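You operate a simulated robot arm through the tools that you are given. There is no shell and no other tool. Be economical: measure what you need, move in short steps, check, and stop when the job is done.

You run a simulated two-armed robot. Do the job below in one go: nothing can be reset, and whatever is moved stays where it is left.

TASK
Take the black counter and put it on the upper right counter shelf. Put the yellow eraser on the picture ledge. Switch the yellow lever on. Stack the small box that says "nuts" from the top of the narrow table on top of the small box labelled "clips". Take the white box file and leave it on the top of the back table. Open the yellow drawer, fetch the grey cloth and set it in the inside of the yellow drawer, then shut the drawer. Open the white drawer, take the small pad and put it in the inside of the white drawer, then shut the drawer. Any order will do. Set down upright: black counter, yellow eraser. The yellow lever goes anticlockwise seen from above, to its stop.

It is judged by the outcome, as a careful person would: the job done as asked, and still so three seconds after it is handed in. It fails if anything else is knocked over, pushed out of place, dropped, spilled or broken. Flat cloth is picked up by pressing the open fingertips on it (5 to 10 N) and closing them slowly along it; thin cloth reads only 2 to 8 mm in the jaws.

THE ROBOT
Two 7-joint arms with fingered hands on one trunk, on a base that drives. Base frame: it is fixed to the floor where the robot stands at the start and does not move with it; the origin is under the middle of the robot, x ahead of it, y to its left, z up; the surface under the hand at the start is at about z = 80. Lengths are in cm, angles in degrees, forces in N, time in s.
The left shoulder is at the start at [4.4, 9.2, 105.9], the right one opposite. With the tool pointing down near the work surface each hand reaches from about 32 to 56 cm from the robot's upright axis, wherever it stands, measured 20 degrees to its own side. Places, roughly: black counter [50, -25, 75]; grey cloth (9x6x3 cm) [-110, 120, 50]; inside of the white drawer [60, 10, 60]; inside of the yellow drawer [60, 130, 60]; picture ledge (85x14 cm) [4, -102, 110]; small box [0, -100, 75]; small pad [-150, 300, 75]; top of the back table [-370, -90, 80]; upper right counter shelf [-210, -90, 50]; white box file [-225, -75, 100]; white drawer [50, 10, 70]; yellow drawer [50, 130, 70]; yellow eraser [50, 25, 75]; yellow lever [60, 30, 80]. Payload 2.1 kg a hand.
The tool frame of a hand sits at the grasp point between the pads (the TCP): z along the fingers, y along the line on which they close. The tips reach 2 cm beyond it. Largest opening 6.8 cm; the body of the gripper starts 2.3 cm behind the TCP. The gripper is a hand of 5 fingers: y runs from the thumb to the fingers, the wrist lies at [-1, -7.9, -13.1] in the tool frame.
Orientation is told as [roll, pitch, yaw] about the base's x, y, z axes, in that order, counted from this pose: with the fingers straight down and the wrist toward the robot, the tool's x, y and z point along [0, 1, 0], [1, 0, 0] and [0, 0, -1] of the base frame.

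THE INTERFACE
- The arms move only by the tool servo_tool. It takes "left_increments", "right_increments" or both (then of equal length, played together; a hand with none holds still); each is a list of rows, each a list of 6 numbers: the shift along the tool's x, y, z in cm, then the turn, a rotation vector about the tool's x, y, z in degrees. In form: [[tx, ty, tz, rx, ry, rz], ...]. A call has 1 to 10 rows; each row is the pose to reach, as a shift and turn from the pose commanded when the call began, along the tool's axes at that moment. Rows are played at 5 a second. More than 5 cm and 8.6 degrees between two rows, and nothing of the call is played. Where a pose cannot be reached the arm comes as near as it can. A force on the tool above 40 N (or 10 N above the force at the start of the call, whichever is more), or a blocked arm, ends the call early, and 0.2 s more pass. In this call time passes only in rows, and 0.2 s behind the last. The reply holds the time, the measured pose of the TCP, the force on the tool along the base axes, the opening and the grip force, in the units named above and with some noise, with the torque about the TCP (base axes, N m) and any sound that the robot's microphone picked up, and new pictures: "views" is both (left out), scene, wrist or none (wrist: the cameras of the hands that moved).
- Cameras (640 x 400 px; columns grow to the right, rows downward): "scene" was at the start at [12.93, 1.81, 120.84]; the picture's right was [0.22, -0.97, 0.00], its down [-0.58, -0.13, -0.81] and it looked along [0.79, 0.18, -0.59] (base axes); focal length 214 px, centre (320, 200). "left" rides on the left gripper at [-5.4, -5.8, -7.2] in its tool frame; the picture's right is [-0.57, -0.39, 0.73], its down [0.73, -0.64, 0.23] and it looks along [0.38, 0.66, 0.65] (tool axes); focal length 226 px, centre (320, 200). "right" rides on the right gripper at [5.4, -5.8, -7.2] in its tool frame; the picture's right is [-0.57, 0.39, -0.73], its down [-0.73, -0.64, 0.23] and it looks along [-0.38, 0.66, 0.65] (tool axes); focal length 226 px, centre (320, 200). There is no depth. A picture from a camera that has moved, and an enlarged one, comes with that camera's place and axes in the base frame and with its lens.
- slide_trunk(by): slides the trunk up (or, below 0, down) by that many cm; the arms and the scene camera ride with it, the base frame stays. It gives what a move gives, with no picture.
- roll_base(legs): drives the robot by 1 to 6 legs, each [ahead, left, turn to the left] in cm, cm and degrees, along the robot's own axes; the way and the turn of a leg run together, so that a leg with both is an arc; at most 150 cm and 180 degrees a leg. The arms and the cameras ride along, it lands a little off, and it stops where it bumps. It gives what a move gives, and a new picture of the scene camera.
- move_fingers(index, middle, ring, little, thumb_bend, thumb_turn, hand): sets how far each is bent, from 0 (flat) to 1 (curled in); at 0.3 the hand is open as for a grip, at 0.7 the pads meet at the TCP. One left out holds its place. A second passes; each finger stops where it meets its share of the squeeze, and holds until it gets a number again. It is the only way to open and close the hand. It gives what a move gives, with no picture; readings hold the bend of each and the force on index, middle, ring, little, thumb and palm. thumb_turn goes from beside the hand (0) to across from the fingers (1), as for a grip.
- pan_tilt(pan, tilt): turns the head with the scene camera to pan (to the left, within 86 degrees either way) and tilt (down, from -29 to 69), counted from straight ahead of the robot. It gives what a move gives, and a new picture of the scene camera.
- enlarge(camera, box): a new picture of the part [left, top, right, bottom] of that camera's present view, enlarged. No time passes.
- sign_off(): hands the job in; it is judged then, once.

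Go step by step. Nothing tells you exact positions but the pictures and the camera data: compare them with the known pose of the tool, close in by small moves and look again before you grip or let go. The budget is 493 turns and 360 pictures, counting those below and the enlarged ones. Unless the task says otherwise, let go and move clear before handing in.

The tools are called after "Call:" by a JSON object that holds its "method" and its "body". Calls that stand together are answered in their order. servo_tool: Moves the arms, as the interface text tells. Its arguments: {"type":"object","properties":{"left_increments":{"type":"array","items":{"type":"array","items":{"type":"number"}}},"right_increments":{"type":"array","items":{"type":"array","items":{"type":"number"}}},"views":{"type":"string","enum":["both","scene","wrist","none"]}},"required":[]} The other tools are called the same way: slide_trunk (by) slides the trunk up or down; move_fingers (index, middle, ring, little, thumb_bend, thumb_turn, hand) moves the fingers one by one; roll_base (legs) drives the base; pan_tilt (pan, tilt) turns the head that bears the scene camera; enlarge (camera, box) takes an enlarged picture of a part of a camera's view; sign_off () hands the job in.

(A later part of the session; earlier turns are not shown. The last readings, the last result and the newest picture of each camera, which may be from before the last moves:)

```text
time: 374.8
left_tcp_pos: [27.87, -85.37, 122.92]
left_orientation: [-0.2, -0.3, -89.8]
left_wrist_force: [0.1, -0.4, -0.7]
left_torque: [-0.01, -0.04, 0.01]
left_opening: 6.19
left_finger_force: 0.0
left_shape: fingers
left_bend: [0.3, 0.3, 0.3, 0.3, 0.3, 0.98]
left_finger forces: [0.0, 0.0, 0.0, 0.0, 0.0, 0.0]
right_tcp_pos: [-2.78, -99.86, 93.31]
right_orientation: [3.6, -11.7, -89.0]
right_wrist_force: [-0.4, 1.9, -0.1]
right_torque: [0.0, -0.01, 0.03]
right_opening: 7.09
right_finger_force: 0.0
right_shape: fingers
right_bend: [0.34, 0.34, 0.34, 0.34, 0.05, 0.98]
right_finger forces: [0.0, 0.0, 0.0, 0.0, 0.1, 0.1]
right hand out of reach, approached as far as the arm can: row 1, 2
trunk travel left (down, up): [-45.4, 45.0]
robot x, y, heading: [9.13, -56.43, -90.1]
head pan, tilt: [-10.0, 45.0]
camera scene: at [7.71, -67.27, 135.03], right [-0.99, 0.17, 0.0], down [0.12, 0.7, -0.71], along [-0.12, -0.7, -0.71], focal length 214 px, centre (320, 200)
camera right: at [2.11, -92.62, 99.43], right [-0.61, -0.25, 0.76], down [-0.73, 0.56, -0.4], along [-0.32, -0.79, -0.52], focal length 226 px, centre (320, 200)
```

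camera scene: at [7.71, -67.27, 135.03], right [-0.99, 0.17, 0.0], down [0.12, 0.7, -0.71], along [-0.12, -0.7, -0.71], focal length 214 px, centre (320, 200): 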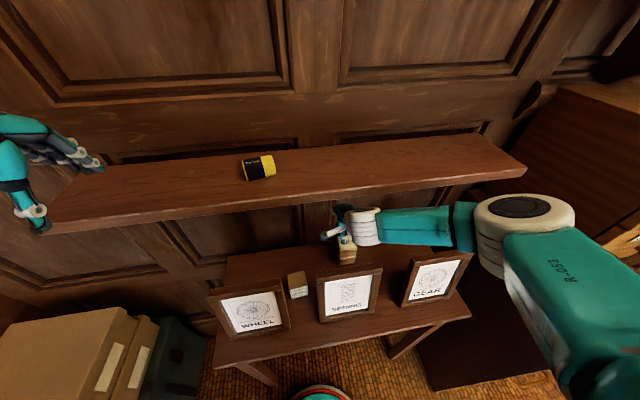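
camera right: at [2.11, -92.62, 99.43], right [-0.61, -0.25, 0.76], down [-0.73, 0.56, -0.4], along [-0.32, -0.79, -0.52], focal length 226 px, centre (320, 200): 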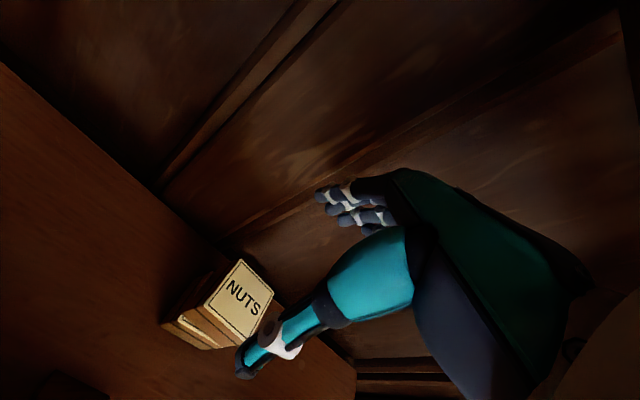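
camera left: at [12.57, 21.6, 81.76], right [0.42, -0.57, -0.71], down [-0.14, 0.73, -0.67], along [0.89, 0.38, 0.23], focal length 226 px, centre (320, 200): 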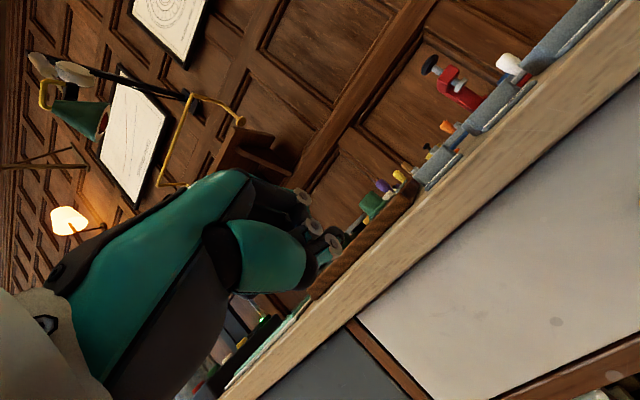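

Call:
{"method": "move_fingers", "body": {"hand": "right", "index": 0.9, "middle": 0.9, "ring": 0.9, "little": 0.9, "thumb_bend": 0.6}}

Call:
{"method": "roll_base", "body": {"legs": [[-4, 0, 0]]}}

Call:
{"method": "slide_trunk", "body": {"by": 2}}

Call:
{"method": "roll_base", "body": {"legs": [[-30, 0, 0]]}}

Call:
{"method": "enlarge", "body": {"camera": "scene", "box": [180, 80, 480, 280]}}

```text
time: 375.8
left_tcp_pos: [27.88, -85.33, 123.01]
left_orientation: [-0.2, -0.4, -89.8]
left_wrist_force: [0.2, 0.1, 0.1]
left_torque: [0.01, -0.01, 0.04]
left_opening: 6.21
left_finger_force: 0.0
left_shape: fingers
left_bend: [0.3, 0.3, 0.3, 0.3, 0.3, 0.98]
left_finger forces: [0.0, 0.0, 0.0, 0.0, 0.0, 0.0]
right_tcp_pos: [-2.8, -99.85, 93.29]
right_orientation: [3.7, -11.8, -89.0]
right_wrist_force: [-0.3, -0.4, -0.7]
right_torque: [-0.01, 0.02, 0.0]
right_opening: 1.38
right_finger_force: 0.0
right_shape: fingers
right_bend: [0.9, 0.9, 0.9, 0.9, 0.59, 0.98]
right_finger forces: [0.0, 0.0, 0.0, 0.1, 0.0, 0.0]
trunk travel left (down, up): [-45.4, 45.0]
robot x, y, heading: [8.99, -56.27, -89.7]
head pan, tilt: [-10.0, 45.0]
```

```text
time: 376.7
left_tcp_pos: [27.89, -81.39, 122.95]
left_orientation: [-0.2, -0.5, -89.9]
left_wrist_force: [-0.2, -0.1, 0.6]
left_torque: [0.04, 0.02, 0.01]
left_opening: 6.23
left_finger_force: 0.0
left_shape: fingers
left_bend: [0.3, 0.3, 0.3, 0.3, 0.3, 0.98]
left_finger forces: [0.0, 0.0, 0.0, 0.1, 0.0, 0.1]
right_tcp_pos: [-2.74, -95.79, 93.24]
right_orientation: [3.7, -11.6, -89.0]
right_wrist_force: [0.6, -0.3, -0.4]
right_torque: [0.0, -0.01, 0.01]
right_opening: 1.37
right_finger_force: 0.0
right_shape: fingers
right_bend: [0.9, 0.9, 0.9, 0.9, 0.59, 0.98]
right_finger forces: [0.0, 0.0, 0.0, 0.0, 0.0, 0.1]
trunk travel left (down, up): [-45.4, 45.0]
robot x, y, heading: [9.08, -52.82, -89.9]
head pan, tilt: [-10.0, 45.0]
camera scene: at [7.68, -63.2, 135.04], right [-0.99, 0.17, 0.0], down [0.12, 0.7, -0.71], along [-0.12, -0.7, -0.71], focal length 214 px, centre (320, 200)
```

scene: 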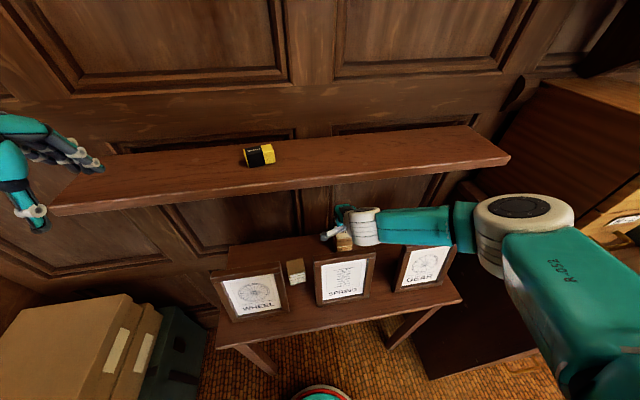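

```text
time: 377.4
left_tcp_pos: [27.85, -81.3, 124.98]
left_orientation: [-0.2, -0.4, -89.8]
left_wrist_force: [0.0, 0.6, -0.8]
left_torque: [0.01, 0.04, 0.0]
left_opening: 6.22
left_finger_force: 0.0
left_shape: fingers
left_bend: [0.3, 0.3, 0.3, 0.3, 0.3, 0.98]
left_finger forces: [0.1, 0.1, 0.1, 0.0, 0.0, 0.0]
right_tcp_pos: [-2.78, -95.78, 95.25]
right_orientation: [3.5, -11.7, -89.0]
right_wrist_force: [0.8, 0.2, -0.1]
right_torque: [-0.03, 0.03, 0.0]
right_opening: 1.36
right_finger_force: 0.0
right_shape: fingers
right_bend: [0.9, 0.9, 0.9, 0.9, 0.59, 0.98]
right_finger forces: [0.1, 0.0, 0.0, 0.0, 0.1, 0.0]
trunk travel left (down, up): [-47.4, 43.0]
robot x, y, heading: [8.88, -52.83, -89.9]
head pan, tilt: [-10.0, 45.0]
```

```text
time: 379.4
left_tcp_pos: [27.6, -50.8, 125.01]
left_orientation: [-0.2, -0.4, -89.9]
left_wrist_force: [0.3, -0.2, 0.6]
left_torque: [0.05, -0.01, 0.03]
left_opening: 6.22
left_finger_force: 0.1
left_shape: fingers
left_bend: [0.3, 0.3, 0.3, 0.3, 0.3, 0.98]
left_finger forces: [0.0, 0.1, 0.1, 0.1, 0.0, 0.1]
right_tcp_pos: [-2.78, -65.28, 95.27]
right_orientation: [3.5, -11.7, -89.1]
right_wrist_force: [0.6, -0.6, 0.2]
right_torque: [0.04, 0.04, 0.0]
right_opening: 1.37
right_finger_force: 0.0
right_shape: fingers
right_bend: [0.9, 0.9, 0.9, 0.9, 0.59, 0.98]
right_finger forces: [0.1, 0.1, 0.1, 0.0, 0.0, 0.0]
trunk travel left (down, up): [-47.4, 43.0]
robot x, y, heading: [9.16, -22.29, -90.1]
head pan, tilt: [-10.0, 45.0]
camera scene: at [7.59, -32.53, 137.05], right [-0.99, 0.17, 0.0], down [0.12, 0.7, -0.71], along [-0.12, -0.7, -0.71], focal length 214 px, centre (320, 200)
```

scene: 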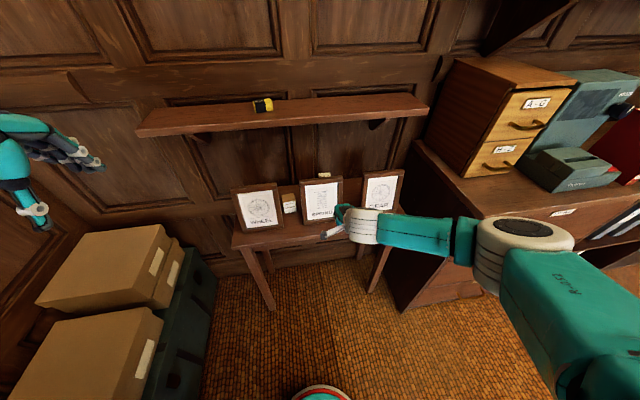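

```text
2.00 times, centred on (330, 180) of scene
camera zoom: at [7.59, -32.53, 137.05], right [-0.99, 0.17, 0.0], down [0.12, 0.7, -0.71], along [-0.12, -0.7, -0.71], focal length 429 px, centre (300, 240)
```

zoom: 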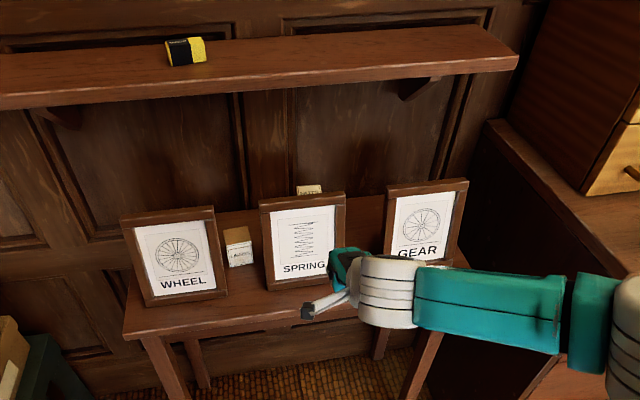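

Frames and stack are fine. Next the grey cloth on the low bench near (-110, 120); I reset the right hand and drive to its south side.

Call:
{"method": "roll_base", "body": {"legs": [[-40, -70, 0]]}}

Call:
{"method": "servo_tool", "body": {"right_increments": [[0, 0, 0, 6, -1.7, 0], [0, 0, 0, 11.7, -3.5, 0]], "views": "none"}}

Call:
{"method": "move_fingers", "body": {"hand": "right", "index": 0.3, "middle": 0.3, "ring": 0.3, "little": 0.3, "thumb_bend": 0.3}}

Call:
{"method": "roll_base", "body": {"legs": [[0, 0, 180], [30, 60, 0]]}}

Call:
{"method": "pan_tilt", "body": {"pan": 0, "tilt": 45}}

```text
time: 383.8
left_tcp_pos: [-42.81, -11.42, 124.92]
left_orientation: [-0.3, -0.4, -89.4]
left_wrist_force: [0.1, -1.0, -0.1]
left_torque: [0.0, 0.02, -0.02]
left_opening: 6.19
left_finger_force: 0.1
left_shape: fingers
left_bend: [0.3, 0.3, 0.3, 0.3, 0.3, 0.98]
left_finger forces: [0.1, 0.0, 0.1, 0.0, 0.1, 0.0]
right_tcp_pos: [-73.21, -26.06, 95.46]
right_orientation: [3.6, -11.7, -88.6]
right_wrist_force: [0.3, -0.1, -0.1]
right_torque: [0.0, 0.02, 0.03]
right_opening: 1.37
right_finger_force: 0.1
right_shape: fingers
right_bend: [0.9, 0.9, 0.9, 0.9, 0.59, 0.98]
right_finger forces: [0.0, 0.0, 0.0, 0.1, 0.1, 0.0]
trunk travel left (down, up): [-47.4, 43.0]
robot x, y, heading: [-61.94, 17.26, -89.4]
head pan, tilt: [-10.0, 45.0]
camera scene: at [-63.03, 6.71, 137.05], right [-0.99, 0.16, 0.0], down [0.12, 0.7, -0.71], along [-0.12, -0.7, -0.71], focal length 214 px, centre (320, 200)
```

scene: 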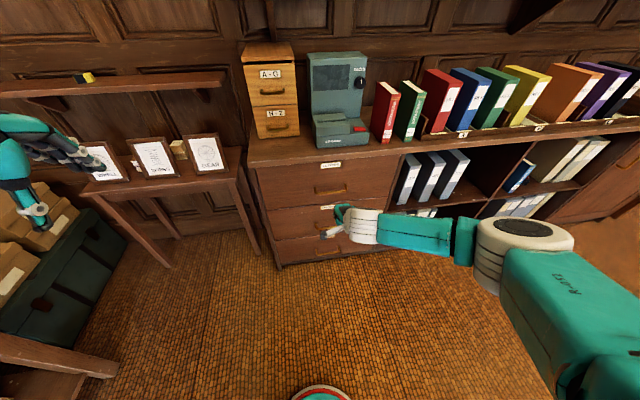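

```text
time: 384.4
left_tcp_pos: [-42.58, -11.4, 124.98]
left_orientation: [-0.2, -0.4, -89.4]
left_wrist_force: [0.4, -0.7, -0.7]
left_torque: [0.01, -0.01, -0.01]
left_opening: 6.21
left_finger_force: 0.0
left_shape: fingers
left_bend: [0.3, 0.3, 0.3, 0.3, 0.3, 0.98]
left_finger forces: [0.0, 0.1, 0.0, 0.1, 0.1, 0.1]
right_tcp_pos: [-73.28, -26.19, 95.4]
right_orientation: [0.1, 0.1, -88.2]
right_wrist_force: [-0.3, 0.6, 0.1]
right_torque: [0.0, -0.04, 0.02]
right_opening: 1.36
right_finger_force: 0.1
right_shape: fingers
right_bend: [0.9, 0.9, 0.9, 0.9, 0.59, 0.98]
right_finger forces: [0.1, 0.1, 0.0, 0.0, 0.0, 0.0]
trunk travel left (down, up): [-47.4, 43.0]
robot x, y, heading: [-61.59, 17.35, -89.5]
head pan, tilt: [-10.0, 45.0]
```

```text
time: 385.4
left_tcp_pos: [-42.75, -11.48, 124.95]
left_orientation: [-0.2, -0.3, -89.5]
left_wrist_force: [0.4, 0.3, -0.2]
left_torque: [0.0, 0.0, 0.02]
left_opening: 6.24
left_finger_force: 0.0
left_shape: fingers
left_bend: [0.3, 0.3, 0.3, 0.3, 0.3, 0.98]
left_finger forces: [0.0, 0.1, 0.0, 0.0, 0.0, 0.0]
right_tcp_pos: [-73.13, -26.07, 95.22]
right_orientation: [0.0, 0.0, -88.2]
right_wrist_force: [0.1, -0.5, -0.3]
right_torque: [0.01, 0.01, -0.02]
right_opening: 6.22
right_finger_force: 0.0
right_shape: fingers
right_bend: [0.3, 0.3, 0.3, 0.3, 0.3, 0.98]
right_finger forces: [0.0, 0.0, 0.0, 0.0, 0.0, 0.0]
trunk travel left (down, up): [-47.4, 43.0]
robot x, y, heading: [-62.28, 17.29, -89.3]
head pan, tilt: [-10.0, 45.0]
```

```text
time: 396.5
left_tcp_pos: [-142.97, 74.17, 124.93]
left_orientation: [-0.2, -0.4, 91.9]
left_wrist_force: [-0.1, 0.0, -0.3]
left_torque: [-0.02, -0.01, 0.01]
left_opening: 6.24
left_finger_force: 0.2
left_shape: fingers
left_bend: [0.3, 0.3, 0.3, 0.3, 0.3, 0.98]
left_finger forces: [0.1, 0.0, 0.1, 0.0, 0.0, 0.0]
right_tcp_pos: [-112.89, 89.71, 95.32]
right_orientation: [0.0, 0.1, 93.2]
right_wrist_force: [-0.4, -0.5, 0.2]
right_torque: [-0.01, -0.01, -0.01]
right_opening: 6.2
right_finger_force: 0.1
right_shape: fingers
right_bend: [0.3, 0.3, 0.3, 0.3, 0.3, 0.98]
right_finger forces: [0.1, 0.0, 0.0, 0.0, 0.0, 0.0]
trunk travel left (down, up): [-47.4, 43.0]
robot x, y, heading: [-123.56, 46.37, 91.9]
head pan, tilt: [-10.0, 45.0]
camera scene: at [-122.14, 56.3, 137.04], right [0.99, -0.14, 0.0], down [-0.1, -0.7, -0.71], along [0.1, 0.7, -0.71], focal length 214 px, centre (320, 200)
```

scene: 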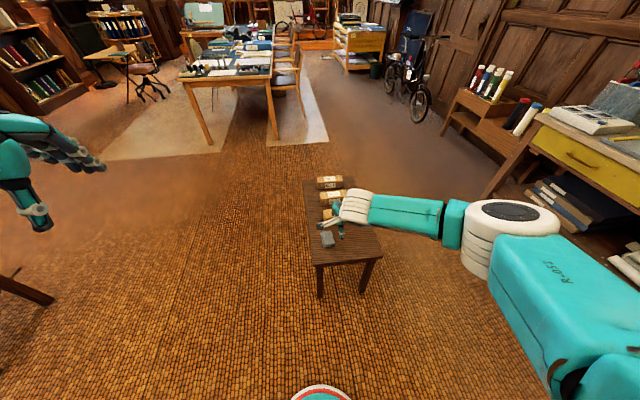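

```text
time: 397.2
left_tcp_pos: [-142.88, 74.23, 125.06]
left_orientation: [-0.2, -0.4, 91.8]
left_wrist_force: [0.1, -0.5, 0.2]
left_torque: [0.01, -0.02, -0.01]
left_opening: 6.21
left_finger_force: 0.1
left_shape: fingers
left_bend: [0.3, 0.3, 0.3, 0.3, 0.3, 0.98]
left_finger forces: [0.1, 0.0, 0.1, 0.0, 0.1, 0.0]
right_tcp_pos: [-112.74, 89.62, 95.37]
right_orientation: [0.0, -0.1, 93.1]
right_wrist_force: [0.5, 0.5, -0.8]
right_torque: [-0.03, 0.0, 0.0]
right_opening: 6.23
right_finger_force: 0.1
right_shape: fingers
right_bend: [0.3, 0.3, 0.3, 0.3, 0.3, 0.98]
right_finger forces: [0.1, 0.0, 0.0, 0.0, 0.0, 0.0]
trunk travel left (down, up): [-47.4, 43.0]
robot x, y, heading: [-123.18, 46.32, 92.0]
head pan, tilt: [0.0, 45.0]
camera scene: at [-123.52, 56.36, 137.04], right [1.0, 0.03, 0.0], down [0.02, -0.71, -0.71], along [-0.02, 0.71, -0.71], focal length 214 px, centre (320, 200)
```

scene: 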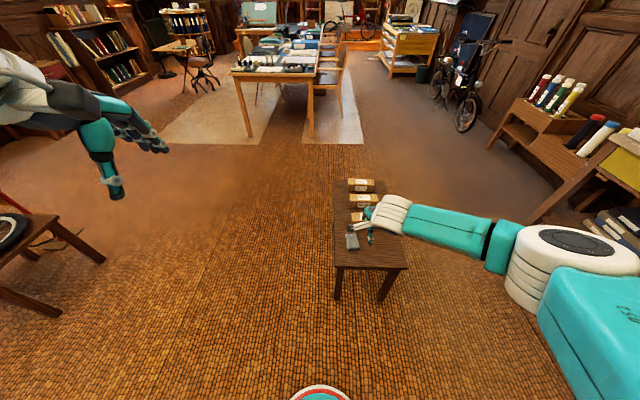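

Call:
{"method": "enlarge", "body": {"camera": "scene", "box": [320, 165, 420, 285]}}

Call:
{"method": "enlarge", "body": {"camera": "right", "box": [0, 0, 640, 400]}}

```text
3.33 times, centred on (370, 225) of scene
camera zoom: at [-123.52, 56.36, 137.04], right [1.0, 0.03, 0.0], down [0.02, -0.71, -0.71], along [-0.02, 0.71, -0.71], focal length 715 px, centre (153, 117)
```

zoom: 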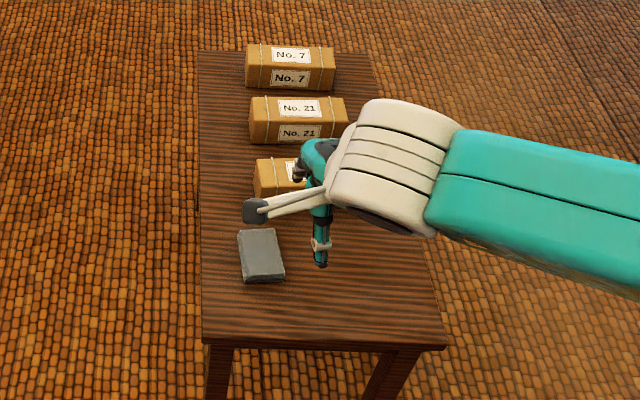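

```text
1.00 times, centred on (320, 200) of right (not enlarged: the box is as wide or as high as the picture)
camera zoom: at [-117.91, 83.49, 102.45], right [0.54, 0.42, 0.73], down [0.77, -0.6, -0.23], along [0.34, 0.68, -0.65], focal length 226 px, centre (320, 200)
```

zoom: 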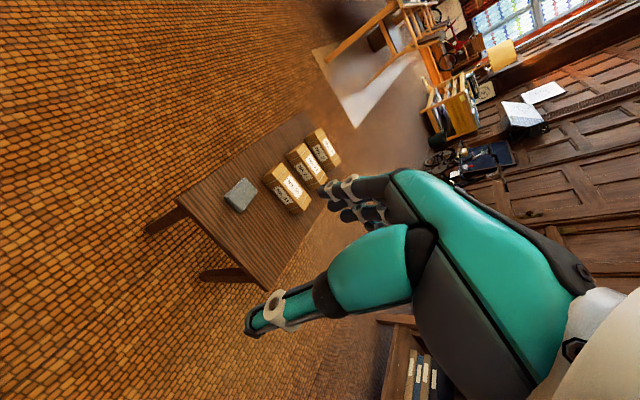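

The cloth is a folded grey pad, about 6 cm wide along x and 9 along y. I'll go to the bench's east side facing west so the hand closes across its width.

Call:
{"method": "roll_base", "body": {"legs": [[0, -62, 0], [56, 0, 0], [0, 0, 88]]}}

Call:
{"method": "slide_trunk", "body": {"by": -35}}

Call:
{"method": "pan_tilt", "body": {"pan": 0, "tilt": 45}}

Call:
{"method": "enlarge", "body": {"camera": "right", "box": [0, 0, 640, 400]}}

```text
time: 407.4
left_tcp_pos: [-89.85, 85.16, 125.05]
left_orientation: [-0.2, -0.5, 179.7]
left_wrist_force: [0.0, 0.4, -0.5]
left_torque: [-0.02, 0.0, 0.0]
left_opening: 6.21
left_finger_force: 0.0
left_shape: fingers
left_bend: [0.3, 0.3, 0.3, 0.3, 0.3, 0.98]
left_finger forces: [0.1, 0.1, 0.1, 0.0, 0.0, 0.0]
right_tcp_pos: [-104.21, 115.97, 95.28]
right_orientation: [0.0, 0.0, -179.1]
right_wrist_force: [0.3, -0.4, -0.4]
right_torque: [-0.02, 0.0, -0.04]
right_opening: 6.19
right_finger_force: 0.0
right_shape: fingers
right_bend: [0.3, 0.3, 0.3, 0.3, 0.3, 0.98]
right_finger forces: [0.0, 0.0, 0.1, 0.0, 0.0, 0.0]
trunk travel left (down, up): [-47.4, 43.0]
robot x, y, heading: [-60.99, 104.31, 179.7]
head pan, tilt: [0.0, 45.0]
camera scene: at [-71.35, 103.72, 137.04], right [0.0, 1.0, 0.0], down [0.71, 0.0, -0.71], along [-0.71, 0.0, -0.71], focal length 214 px, centre (320, 200)
```

scene: 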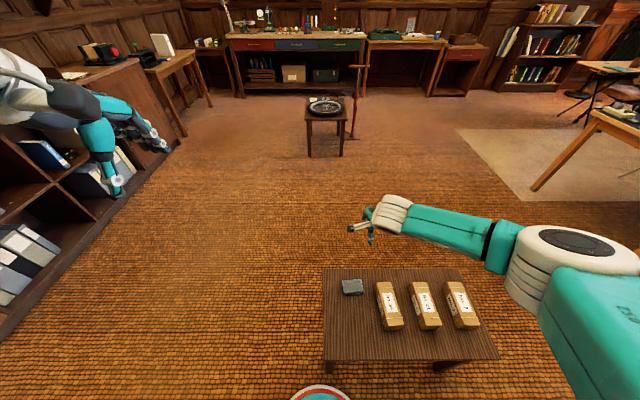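

```text
time: 410.8
left_tcp_pos: [-89.88, 85.18, 89.91]
left_orientation: [-0.2, -0.5, 179.7]
left_wrist_force: [-0.1, -0.3, 0.3]
left_torque: [-0.02, 0.02, 0.0]
left_opening: 6.23
left_finger_force: 0.1
left_shape: fingers
left_bend: [0.3, 0.3, 0.3, 0.3, 0.3, 0.98]
left_finger forces: [0.0, 0.1, 0.0, 0.1, 0.1, 0.0]
right_tcp_pos: [-104.11, 115.84, 60.35]
right_orientation: [0.0, 0.0, -179.1]
right_wrist_force: [-0.6, -0.7, 0.0]
right_torque: [0.02, 0.02, -0.01]
right_opening: 6.21
right_finger_force: 0.0
right_shape: fingers
right_bend: [0.3, 0.3, 0.3, 0.3, 0.3, 0.98]
right_finger forces: [0.0, 0.0, 0.0, 0.0, 0.0, 0.0]
trunk travel left (down, up): [-12.4, 78.0]
robot x, y, heading: [-61.02, 103.86, 180.1]
head pan, tilt: [0.0, 45.0]
```

```text
time: 411.4
left_tcp_pos: [-89.91, 85.13, 89.91]
left_orientation: [-0.2, -0.4, 179.8]
left_wrist_force: [0.0, 0.8, -0.9]
left_torque: [0.03, 0.0, 0.01]
left_opening: 6.22
left_finger_force: 0.0
left_shape: fingers
left_bend: [0.3, 0.3, 0.3, 0.3, 0.3, 0.98]
left_finger forces: [0.0, 0.0, 0.0, 0.1, 0.0, 0.0]
right_tcp_pos: [-104.07, 115.94, 60.32]
right_orientation: [0.0, 0.0, -179.1]
right_wrist_force: [0.3, -0.2, -0.1]
right_torque: [0.02, -0.02, -0.02]
right_opening: 6.22
right_finger_force: 0.1
right_shape: fingers
right_bend: [0.3, 0.3, 0.3, 0.3, 0.3, 0.98]
right_finger forces: [0.0, 0.0, 0.0, 0.0, 0.0, 0.0]
trunk travel left (down, up): [-12.4, 78.0]
robot x, y, heading: [-61.19, 104.05, 179.9]
head pan, tilt: [0.0, 45.0]
camera scene: at [-77.05, 103.74, 101.65], right [0.0, 1.0, 0.0], down [0.71, 0.0, -0.71], along [-0.71, 0.0, -0.71], focal length 214 px, centre (320, 200)
```

scene: 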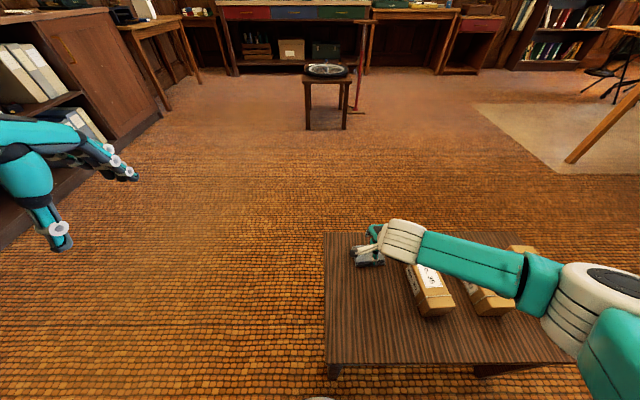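

```text
1.00 times, centred on (320, 200) of right (not enlarged: the box is as wide or as high as the picture)
camera zoom: at [-98.22, 110.49, 67.45], right [-0.4, 0.56, 0.73], down [0.63, 0.74, -0.23], along [-0.67, 0.37, -0.65], focal length 226 px, centre (320, 200)
```

zoom: 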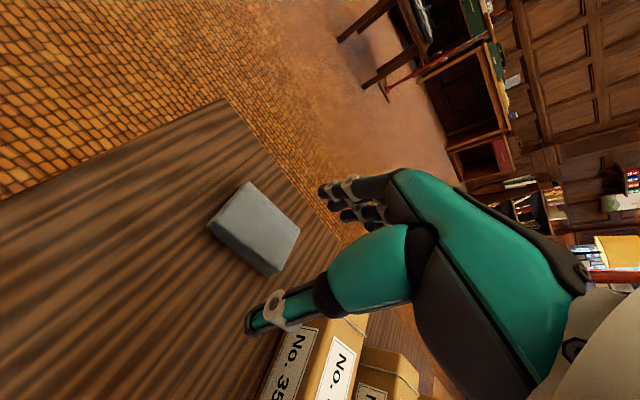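

Cloth centre is about (-111, 118.4), top z about 45, turned some 5°. I move above it.

Call:
{"method": "servo_tool", "body": {"right_increments": [[-0.8, 2.3, 2.6, 0, 0, -2], [-1.6, 4.6, 5.2, 0, 0, -4], [-2.5, 6.9, 7.8, 0, 0, -5]], "views": "both"}}

Call:
{"method": "enlarge", "body": {"camera": "scene", "box": [310, 200, 470, 320]}}

```text
time: 412.2
left_tcp_pos: [-89.95, 85.19, 89.86]
left_orientation: [-0.2, -0.4, 179.8]
left_wrist_force: [0.7, 0.7, 1.1]
left_torque: [-0.01, -0.02, 0.01]
left_opening: 6.21
left_finger_force: 0.1
left_shape: fingers
left_bend: [0.3, 0.3, 0.3, 0.3, 0.3, 0.98]
left_finger forces: [0.0, 0.1, 0.0, 0.0, 0.0, 0.0]
right_tcp_pos: [-111.37, 118.06, 52.64]
right_orientation: [0.1, -0.2, -173.9]
right_wrist_force: [-0.5, -0.3, 0.3]
right_torque: [-0.03, -0.01, 0.01]
right_opening: 6.21
right_finger_force: 0.1
right_shape: fingers
right_bend: [0.3, 0.3, 0.3, 0.3, 0.3, 0.98]
right_finger forces: [0.1, 0.0, 0.0, 0.0, 0.0, 0.1]
trunk travel left (down, up): [-12.4, 78.0]
robot x, y, heading: [-60.8, 103.87, 179.8]
head pan, tilt: [0.0, 45.0]
camera scene: at [-77.04, 103.76, 101.65], right [0.0, 1.0, 0.0], down [0.71, 0.0, -0.71], along [-0.71, 0.0, -0.71], focal length 214 px, centre (320, 200)
camera right: at [-104.91, 113.22, 59.71], right [-0.44, 0.52, 0.73], down [0.56, 0.8, -0.23], along [-0.7, 0.3, -0.65], focal length 226 px, centre (320, 200)
```

scene: 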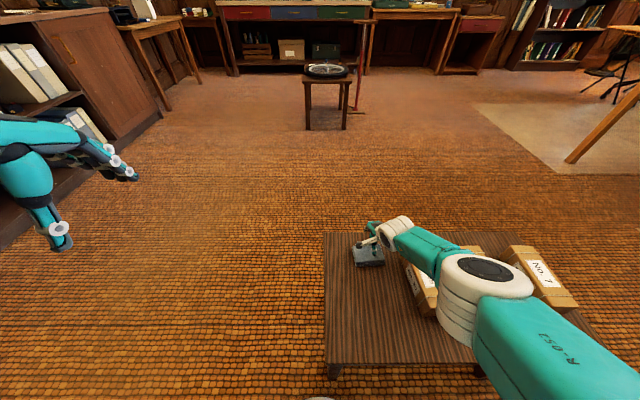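
right: 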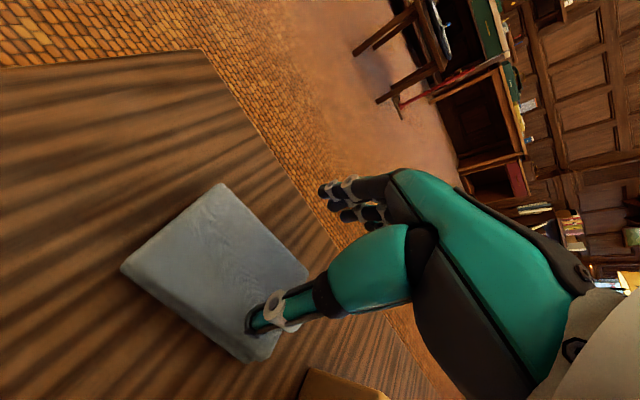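

```text
3.33 times, centred on (390, 260) of scene
camera zoom: at [-77.04, 103.76, 101.65], right [0.0, 1.0, 0.0], down [0.71, 0.0, -0.71], along [-0.71, 0.0, -0.71], focal length 715 px, centre (87, 0)
```

zoom: 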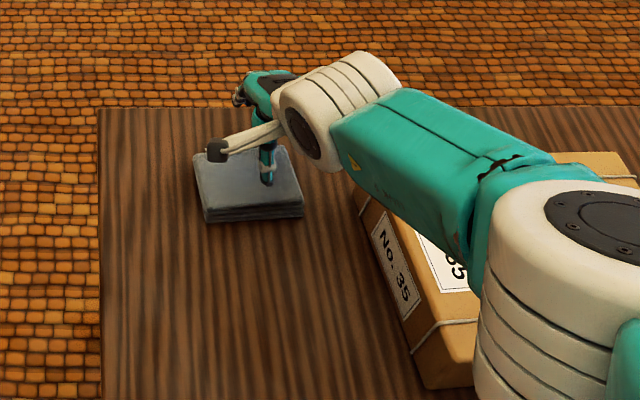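

Call:
{"method": "move_fingers", "body": {"hand": "right", "index": 0.2, "middle": 0.2, "ring": 0.2, "little": 0.2, "thumb_bend": 0.18}}

Call:
{"method": "servo_tool", "body": {"right_increments": [[0, -1.1, 1, 0, 0, 0], [0, -1.1, 3, 0, 0, 0]], "views": "wrist"}}

Call:
{"method": "enlarge", "body": {"camera": "scene", "box": [340, 210, 420, 280]}}

```text
time: 413.2
left_tcp_pos: [-89.88, 85.16, 89.98]
left_orientation: [-0.2, -0.5, 179.9]
left_wrist_force: [0.5, -0.2, -0.5]
left_torque: [0.0, 0.0, 0.01]
left_opening: 6.21
left_finger_force: 0.1
left_shape: fingers
left_bend: [0.3, 0.3, 0.3, 0.3, 0.3, 0.98]
left_finger forces: [0.1, 0.1, 0.0, 0.0, 0.0, 0.0]
right_tcp_pos: [-111.25, 118.17, 52.57]
right_orientation: [0.0, -0.1, -174.1]
right_wrist_force: [-0.3, 0.3, 0.4]
right_torque: [0.02, 0.01, -0.02]
right_opening: 7.81
right_finger_force: 0.0
right_shape: fingers
right_bend: [0.2, 0.2, 0.2, 0.2, 0.18, 0.98]
right_finger forces: [0.1, 0.0, 0.0, 0.0, 0.0, 0.0]
trunk travel left (down, up): [-12.4, 78.0]
robot x, y, heading: [-61.23, 103.72, 179.4]
head pan, tilt: [0.0, 45.0]
```

```text
time: 413.8
left_tcp_pos: [-89.69, 85.1, 89.89]
left_orientation: [-0.2, -0.3, 179.8]
left_wrist_force: [0.4, -0.1, -0.5]
left_torque: [0.0, -0.01, -0.01]
left_opening: 6.24
left_finger_force: 0.1
left_shape: fingers
left_bend: [0.3, 0.3, 0.3, 0.3, 0.3, 0.98]
left_finger forces: [0.1, 0.0, 0.0, 0.0, 0.1, 0.0]
right_tcp_pos: [-109.7, 118.28, 49.74]
right_orientation: [-0.1, 0.0, -174.0]
right_wrist_force: [-0.5, 0.8, -0.1]
right_torque: [0.01, 0.01, -0.04]
right_opening: 7.79
right_finger_force: 0.1
right_shape: fingers
right_bend: [0.2, 0.2, 0.2, 0.2, 0.18, 0.98]
right_finger forces: [0.0, 0.0, 0.0, 0.0, 0.0, 0.0]
right hand out of reach, approached as far as the arm can: row 2
trunk travel left (down, up): [-12.4, 78.0]
robot x, y, heading: [-61.17, 103.61, 179.9]
head pan, tilt: [0.0, 45.0]
camera right: at [-103.38, 113.4, 56.89], right [-0.44, 0.52, 0.73], down [0.56, 0.8, -0.23], along [-0.7, 0.31, -0.65], focal length 226 px, centre (320, 200)
```

right: 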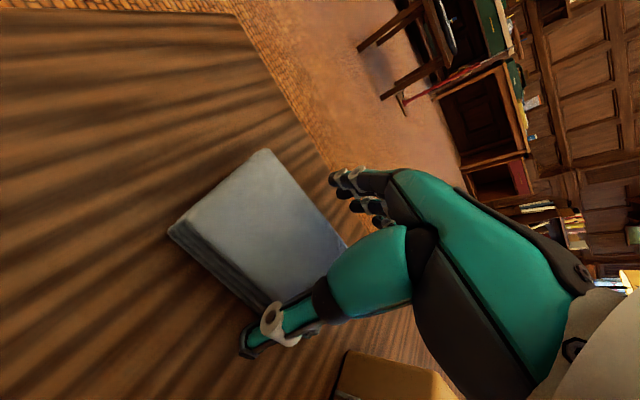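

```text
5.71 times, centred on (380, 245) of scene
camera zoom: at [-77.05, 103.74, 101.65], right [0.0, 1.0, 0.0], down [0.71, 0.0, -0.71], along [-0.71, 0.0, -0.71], focal length 1226 px, centre (-23, -57)
```

zoom: 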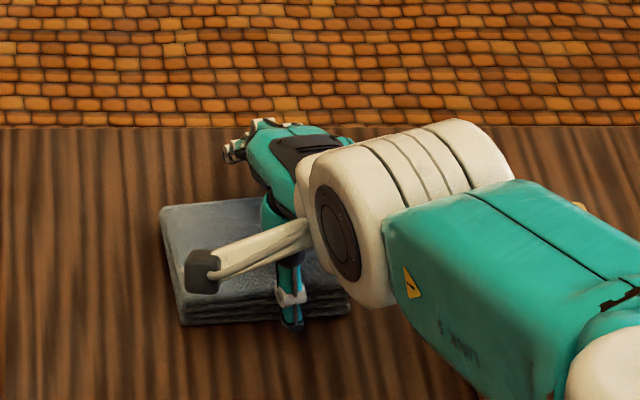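

Call:
{"method": "roll_base", "body": {"legs": [[2, 0.5, 0]]}}

Call:
{"method": "servo_tool", "body": {"right_increments": [[0, -1.5, 0.5, 0, 0, 0], [0, -1.5, 1.5, 0, 0, 0]], "views": "wrist"}}

```text
time: 414.6
left_tcp_pos: [-91.76, 84.57, 89.99]
left_orientation: [-0.2, -0.5, 179.8]
left_wrist_force: [-0.2, -0.3, 0.3]
left_torque: [0.03, 0.03, 0.0]
left_opening: 6.22
left_finger_force: 0.0
left_shape: fingers
left_bend: [0.3, 0.3, 0.3, 0.3, 0.3, 0.98]
left_finger forces: [0.0, 0.0, 0.0, 0.1, 0.1, 0.1]
right_tcp_pos: [-111.97, 117.78, 49.86]
right_orientation: [0.0, -0.2, -174.0]
right_wrist_force: [0.6, 0.5, -0.2]
right_torque: [0.04, -0.01, 0.0]
right_opening: 7.84
right_finger_force: 0.1
right_shape: fingers
right_bend: [0.2, 0.2, 0.2, 0.2, 0.18, 0.98]
right_finger forces: [0.0, 0.0, 0.1, 0.1, 0.0, 0.0]
trunk travel left (down, up): [-12.4, 78.0]
robot x, y, heading: [-63.28, 103.12, 179.5]
head pan, tilt: [0.0, 45.0]
camera scene: at [-79.06, 103.25, 101.65], right [0.0, 1.0, 0.0], down [0.71, 0.0, -0.71], along [-0.71, 0.0, -0.71], focal length 214 px, centre (320, 200)
```

scene: 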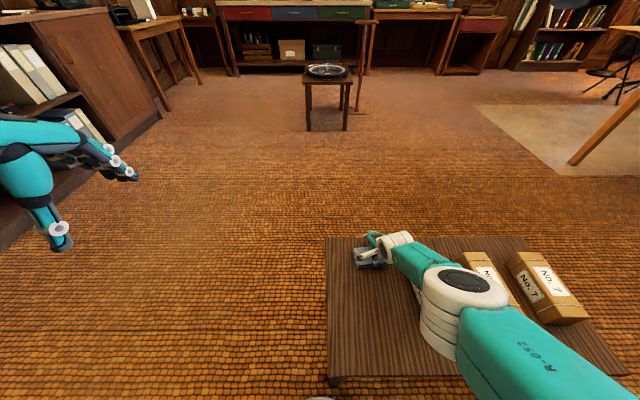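

```text
time: 415.2
left_tcp_pos: [-91.82, 84.62, 89.93]
left_orientation: [-0.2, -0.4, 179.8]
left_wrist_force: [0.0, -0.1, -0.9]
left_torque: [-0.01, 0.02, -0.01]
left_opening: 6.2
left_finger_force: 0.1
left_shape: fingers
left_bend: [0.3, 0.3, 0.3, 0.3, 0.3, 0.98]
left_finger forces: [0.1, 0.1, 0.1, 0.0, 0.0, 0.0]
right_tcp_pos: [-110.26, 117.99, 48.3]
right_orientation: [0.0, 0.0, -174.2]
right_wrist_force: [-0.4, -0.1, -0.6]
right_torque: [0.0, 0.01, 0.0]
right_opening: 7.81
right_finger_force: 0.0
right_shape: fingers
right_bend: [0.2, 0.2, 0.2, 0.2, 0.18, 0.98]
right_finger forces: [0.0, 0.0, 0.0, 0.1, 0.1, 0.0]
trunk travel left (down, up): [-12.4, 78.0]
robot x, y, heading: [-63.33, 103.01, 180.1]
head pan, tilt: [0.0, 45.0]
camera right: at [-103.92, 113.06, 55.44], right [-0.44, 0.52, 0.73], down [0.56, 0.8, -0.23], along [-0.7, 0.31, -0.65], focal length 226 px, centre (320, 200)
```

right: 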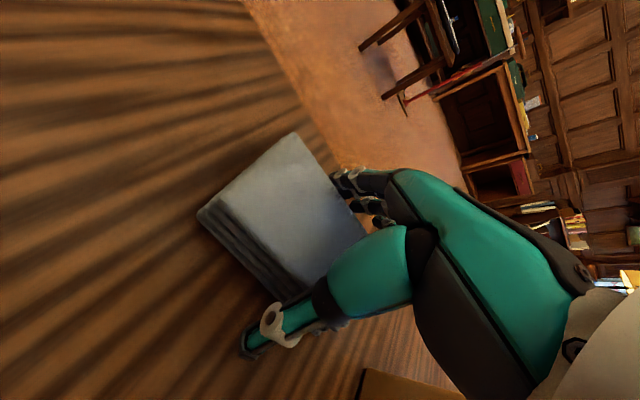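

Call:
{"method": "slide_trunk", "body": {"by": -1.5}}

Call:
{"method": "enlarge", "body": {"camera": "right", "box": [160, 130, 400, 380]}}

```text
time: 415.8
left_tcp_pos: [-91.74, 84.6, 88.54]
left_orientation: [-0.2, -0.4, 179.8]
left_wrist_force: [-0.2, -0.3, -0.1]
left_torque: [0.01, 0.01, -0.02]
left_opening: 6.19
left_finger_force: 0.0
left_shape: fingers
left_bend: [0.3, 0.3, 0.3, 0.3, 0.3, 0.98]
left_finger forces: [0.0, 0.1, 0.0, 0.0, 0.0, 0.0]
right_tcp_pos: [-110.58, 117.79, 47.34]
right_orientation: [0.2, -0.7, -174.1]
right_wrist_force: [2.7, -0.3, 21.3]
right_torque: [0.02, 0.27, -0.05]
right_opening: 8.4
right_finger_force: 10.6
right_shape: fingers
right_bend: [0.19, 0.19, 0.2, 0.2, 0.09, 0.98]
right_finger forces: [2.7, 9.9, 0.7, 0.1, 8.4, 0.1]
trunk travel left (down, up): [-10.9, 79.4]
robot x, y, heading: [-63.05, 103.19, 179.8]
head pan, tilt: [0.0, 45.0]
stopped: the force on the tool passed its limit at 43 N (the readings are from after the stop); the commanded pose is now the measured one
```

```text
1.60 times, centred on (280, 255) of right
camera zoom: at [-104.12, 113.03, 54.29], right [-0.43, 0.53, 0.73], down [0.56, 0.79, -0.24], along [-0.71, 0.3, -0.64], focal length 362 px, centre (384, 112)
```

zoom: 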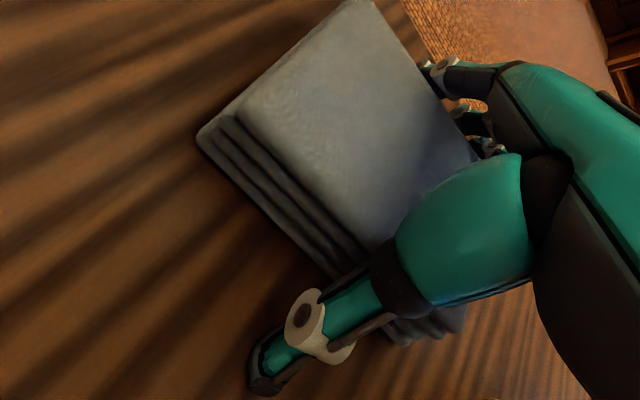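

The fingertips touched the bench on both sides of the cloth. I ease up slightly and close.

Call:
{"method": "slide_trunk", "body": {"by": 0.4}}

Call:
{"method": "move_fingers", "body": {"hand": "right", "index": 0.36, "middle": 0.36, "ring": 0.36, "little": 0.36, "thumb_bend": 0.34}}

Call:
{"method": "enlarge", "body": {"camera": "right", "box": [160, 130, 400, 380]}}

```text
time: 416.3
left_tcp_pos: [-91.83, 84.59, 88.88]
left_orientation: [-0.2, -0.4, 179.9]
left_wrist_force: [-0.2, -0.4, -0.2]
left_torque: [0.02, 0.05, 0.01]
left_opening: 6.24
left_finger_force: 0.0
left_shape: fingers
left_bend: [0.3, 0.3, 0.3, 0.3, 0.3, 0.98]
left_finger forces: [0.0, 0.0, 0.0, 0.0, 0.1, 0.1]
right_tcp_pos: [-110.53, 117.7, 47.36]
right_orientation: [0.2, -0.4, -174.1]
right_wrist_force: [0.1, -0.2, 4.9]
right_torque: [0.0, 0.04, 0.0]
right_opening: 8.16
right_finger_force: 2.5
right_shape: fingers
right_bend: [0.2, 0.18, 0.2, 0.2, 0.13, 0.98]
right_finger forces: [0.2, 2.4, 0.0, 0.0, 2.0, 0.0]
trunk travel left (down, up): [-11.3, 79.0]
robot x, y, heading: [-62.89, 103.47, 179.6]
head pan, tilt: [0.0, 45.0]
```

```text
time: 417.3
left_tcp_pos: [-91.76, 84.58, 88.83]
left_orientation: [-0.2, -0.4, 179.8]
left_wrist_force: [-0.4, -0.2, -1.2]
left_torque: [-0.01, 0.04, -0.02]
left_opening: 6.23
left_finger_force: 0.0
left_shape: fingers
left_bend: [0.3, 0.3, 0.3, 0.3, 0.3, 0.98]
left_finger forces: [0.1, 0.0, 0.0, 0.0, 0.0, 0.1]
right_tcp_pos: [-110.65, 117.85, 47.5]
right_orientation: [0.3, -0.6, -174.0]
right_wrist_force: [-6.4, -0.8, 23.7]
right_torque: [0.12, 0.9, 0.05]
right_opening: 7.19
right_finger_force: 16.0
right_shape: fingers
right_bend: [0.27, 0.24, 0.28, 0.35, 0.18, 0.97]
right_finger forces: [6.8, 9.3, 6.5, 2.5, 7.3, 0.0]
trunk travel left (down, up): [-11.3, 79.0]
robot x, y, heading: [-63.01, 103.42, 180.1]
head pan, tilt: [0.0, 45.0]
```

```text
1.60 times, centred on (280, 255) of right
camera zoom: at [-104.09, 113.01, 54.63], right [-0.44, 0.53, 0.73], down [0.56, 0.79, -0.24], along [-0.71, 0.3, -0.64], focal length 362 px, centre (384, 112)
```

zoom: 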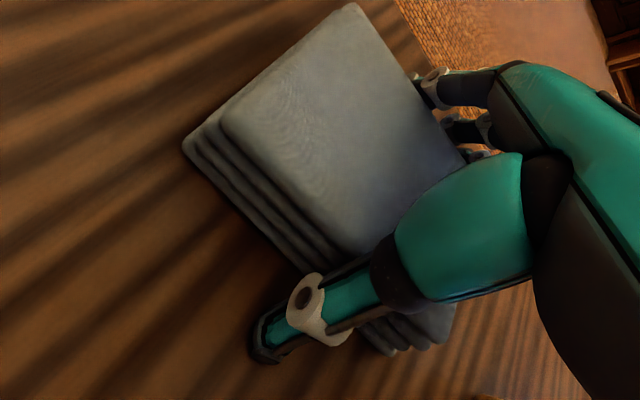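

Call:
{"method": "slide_trunk", "body": {"by": 0.6}}

Call:
{"method": "move_fingers", "body": {"hand": "right", "index": 0.48, "middle": 0.48, "ring": 0.48, "little": 0.48, "thumb_bend": 0.44}}

Call:
{"method": "enlarge", "body": {"camera": "right", "box": [160, 130, 400, 380]}}

```text
time: 417.8
left_tcp_pos: [-91.77, 84.58, 89.49]
left_orientation: [-0.2, -0.4, 179.8]
left_wrist_force: [0.6, -0.3, 0.2]
left_torque: [0.0, 0.04, -0.03]
left_opening: 6.21
left_finger_force: 0.0
left_shape: fingers
left_bend: [0.3, 0.3, 0.3, 0.3, 0.3, 0.98]
left_finger forces: [0.1, 0.1, 0.0, 0.1, 0.0, 0.1]
right_tcp_pos: [-110.39, 117.96, 47.9]
right_orientation: [0.3, -0.3, -174.2]
right_wrist_force: [-1.7, -0.7, 4.0]
right_torque: [0.0, 0.24, 0.05]
right_opening: 6.93
right_finger_force: 10.1
right_shape: fingers
right_bend: [0.28, 0.28, 0.36, 0.35, 0.26, 0.97]
right_finger forces: [5.5, 4.9, 0.1, 1.4, 7.1, 0.1]
trunk travel left (down, up): [-11.9, 78.4]
robot x, y, heading: [-63.04, 103.42, 180.1]
head pan, tilt: [0.0, 45.0]
```

```text
time: 418.8
left_tcp_pos: [-91.86, 84.58, 89.6]
left_orientation: [-0.3, -0.4, 179.8]
left_wrist_force: [-0.2, 0.5, 0.1]
left_torque: [0.0, 0.02, -0.01]
left_opening: 6.22
left_finger_force: 0.0
left_shape: fingers
left_bend: [0.3, 0.3, 0.3, 0.3, 0.3, 0.98]
left_finger forces: [0.0, 0.0, 0.1, 0.0, 0.1, 0.0]
right_tcp_pos: [-110.5, 117.91, 48.1]
right_orientation: [0.3, -0.5, -174.0]
right_wrist_force: [-2.9, 0.5, 12.8]
right_torque: [0.04, 0.6, 0.01]
right_opening: 6.47
right_finger_force: 21.5
right_shape: fingers
right_bend: [0.32, 0.34, 0.44, 0.45, 0.29, 0.94]
right_finger forces: [10.0, 12.9, 1.6, 3.8, 15.1, 0.0]
trunk travel left (down, up): [-11.9, 78.4]
robot x, y, heading: [-62.9, 103.22, 179.7]
head pan, tilt: [0.0, 45.0]
```

```text
1.60 times, centred on (280, 255) of right
camera zoom: at [-104.09, 113.03, 55.17], right [-0.44, 0.53, 0.73], down [0.56, 0.79, -0.24], along [-0.7, 0.3, -0.64], focal length 362 px, centre (384, 112)
```

zoom: 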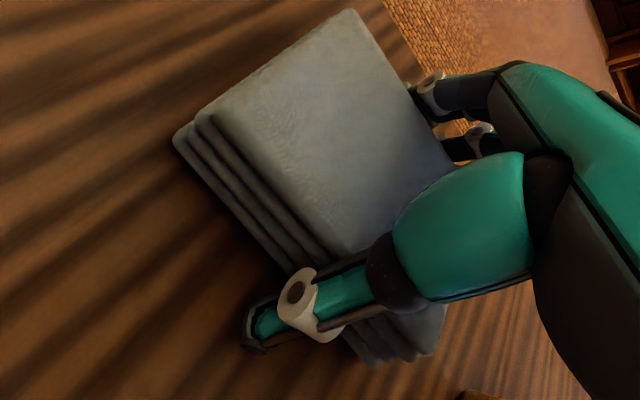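

Solid side grip. I lift to test.

Call:
{"method": "slide_trunk", "body": {"by": 3}}

Call:
{"method": "enlarge", "body": {"camera": "right", "box": [160, 130, 400, 380]}}

Call:
{"method": "enlarge", "body": {"camera": "scene", "box": [330, 210, 430, 290]}}

```text
time: 419.6
left_tcp_pos: [-91.87, 84.55, 92.59]
left_orientation: [-0.3, -0.3, 179.8]
left_wrist_force: [0.1, 0.5, 0.0]
left_torque: [-0.04, 0.01, -0.02]
left_opening: 6.21
left_finger_force: 0.1
left_shape: fingers
left_bend: [0.3, 0.3, 0.3, 0.3, 0.3, 0.98]
left_finger forces: [0.0, 0.0, 0.0, 0.0, 0.0, 0.1]
right_tcp_pos: [-110.37, 117.82, 51.14]
right_orientation: [0.1, -0.5, -174.0]
right_wrist_force: [-0.6, -0.6, -0.7]
right_torque: [0.0, 0.03, 0.01]
right_opening: 6.44
right_finger_force: 15.7
right_shape: fingers
right_bend: [0.33, 0.44, 0.45, 0.46, 0.29, 0.94]
right_finger forces: [9.3, 1.8, 1.5, 3.4, 15.9, 0.0]
trunk travel left (down, up): [-14.9, 75.4]
robot x, y, heading: [-63.37, 103.03, 179.7]
head pan, tilt: [0.0, 45.0]
```

```text
1.60 times, centred on (280, 255) of right
camera zoom: at [-103.98, 113.03, 58.15], right [-0.44, 0.53, 0.73], down [0.56, 0.79, -0.24], along [-0.7, 0.3, -0.64], focal length 362 px, centre (384, 112)
```

zoom: 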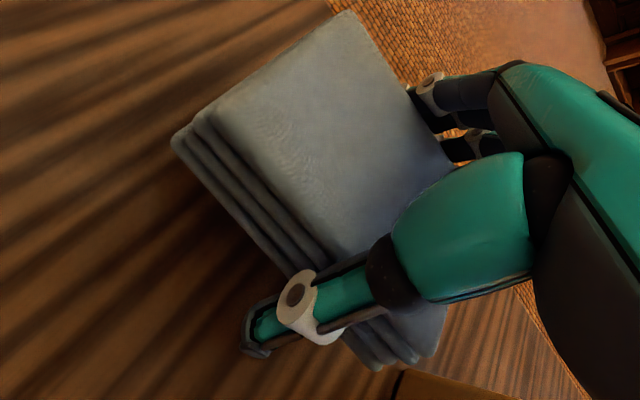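

```text
5.00 times, centred on (380, 250) of scene
camera zoom: at [-78.46, 103.25, 104.24], right [0.0, 1.0, 0.0], down [0.71, 0.0, -0.71], along [-0.71, 0.0, -0.71], focal length 1072 px, centre (20, -50)
```

zoom: 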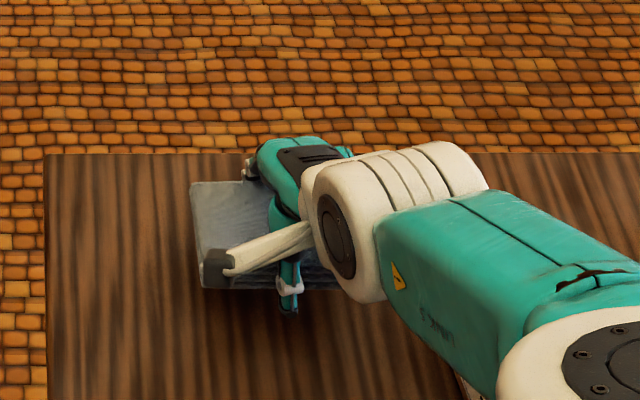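

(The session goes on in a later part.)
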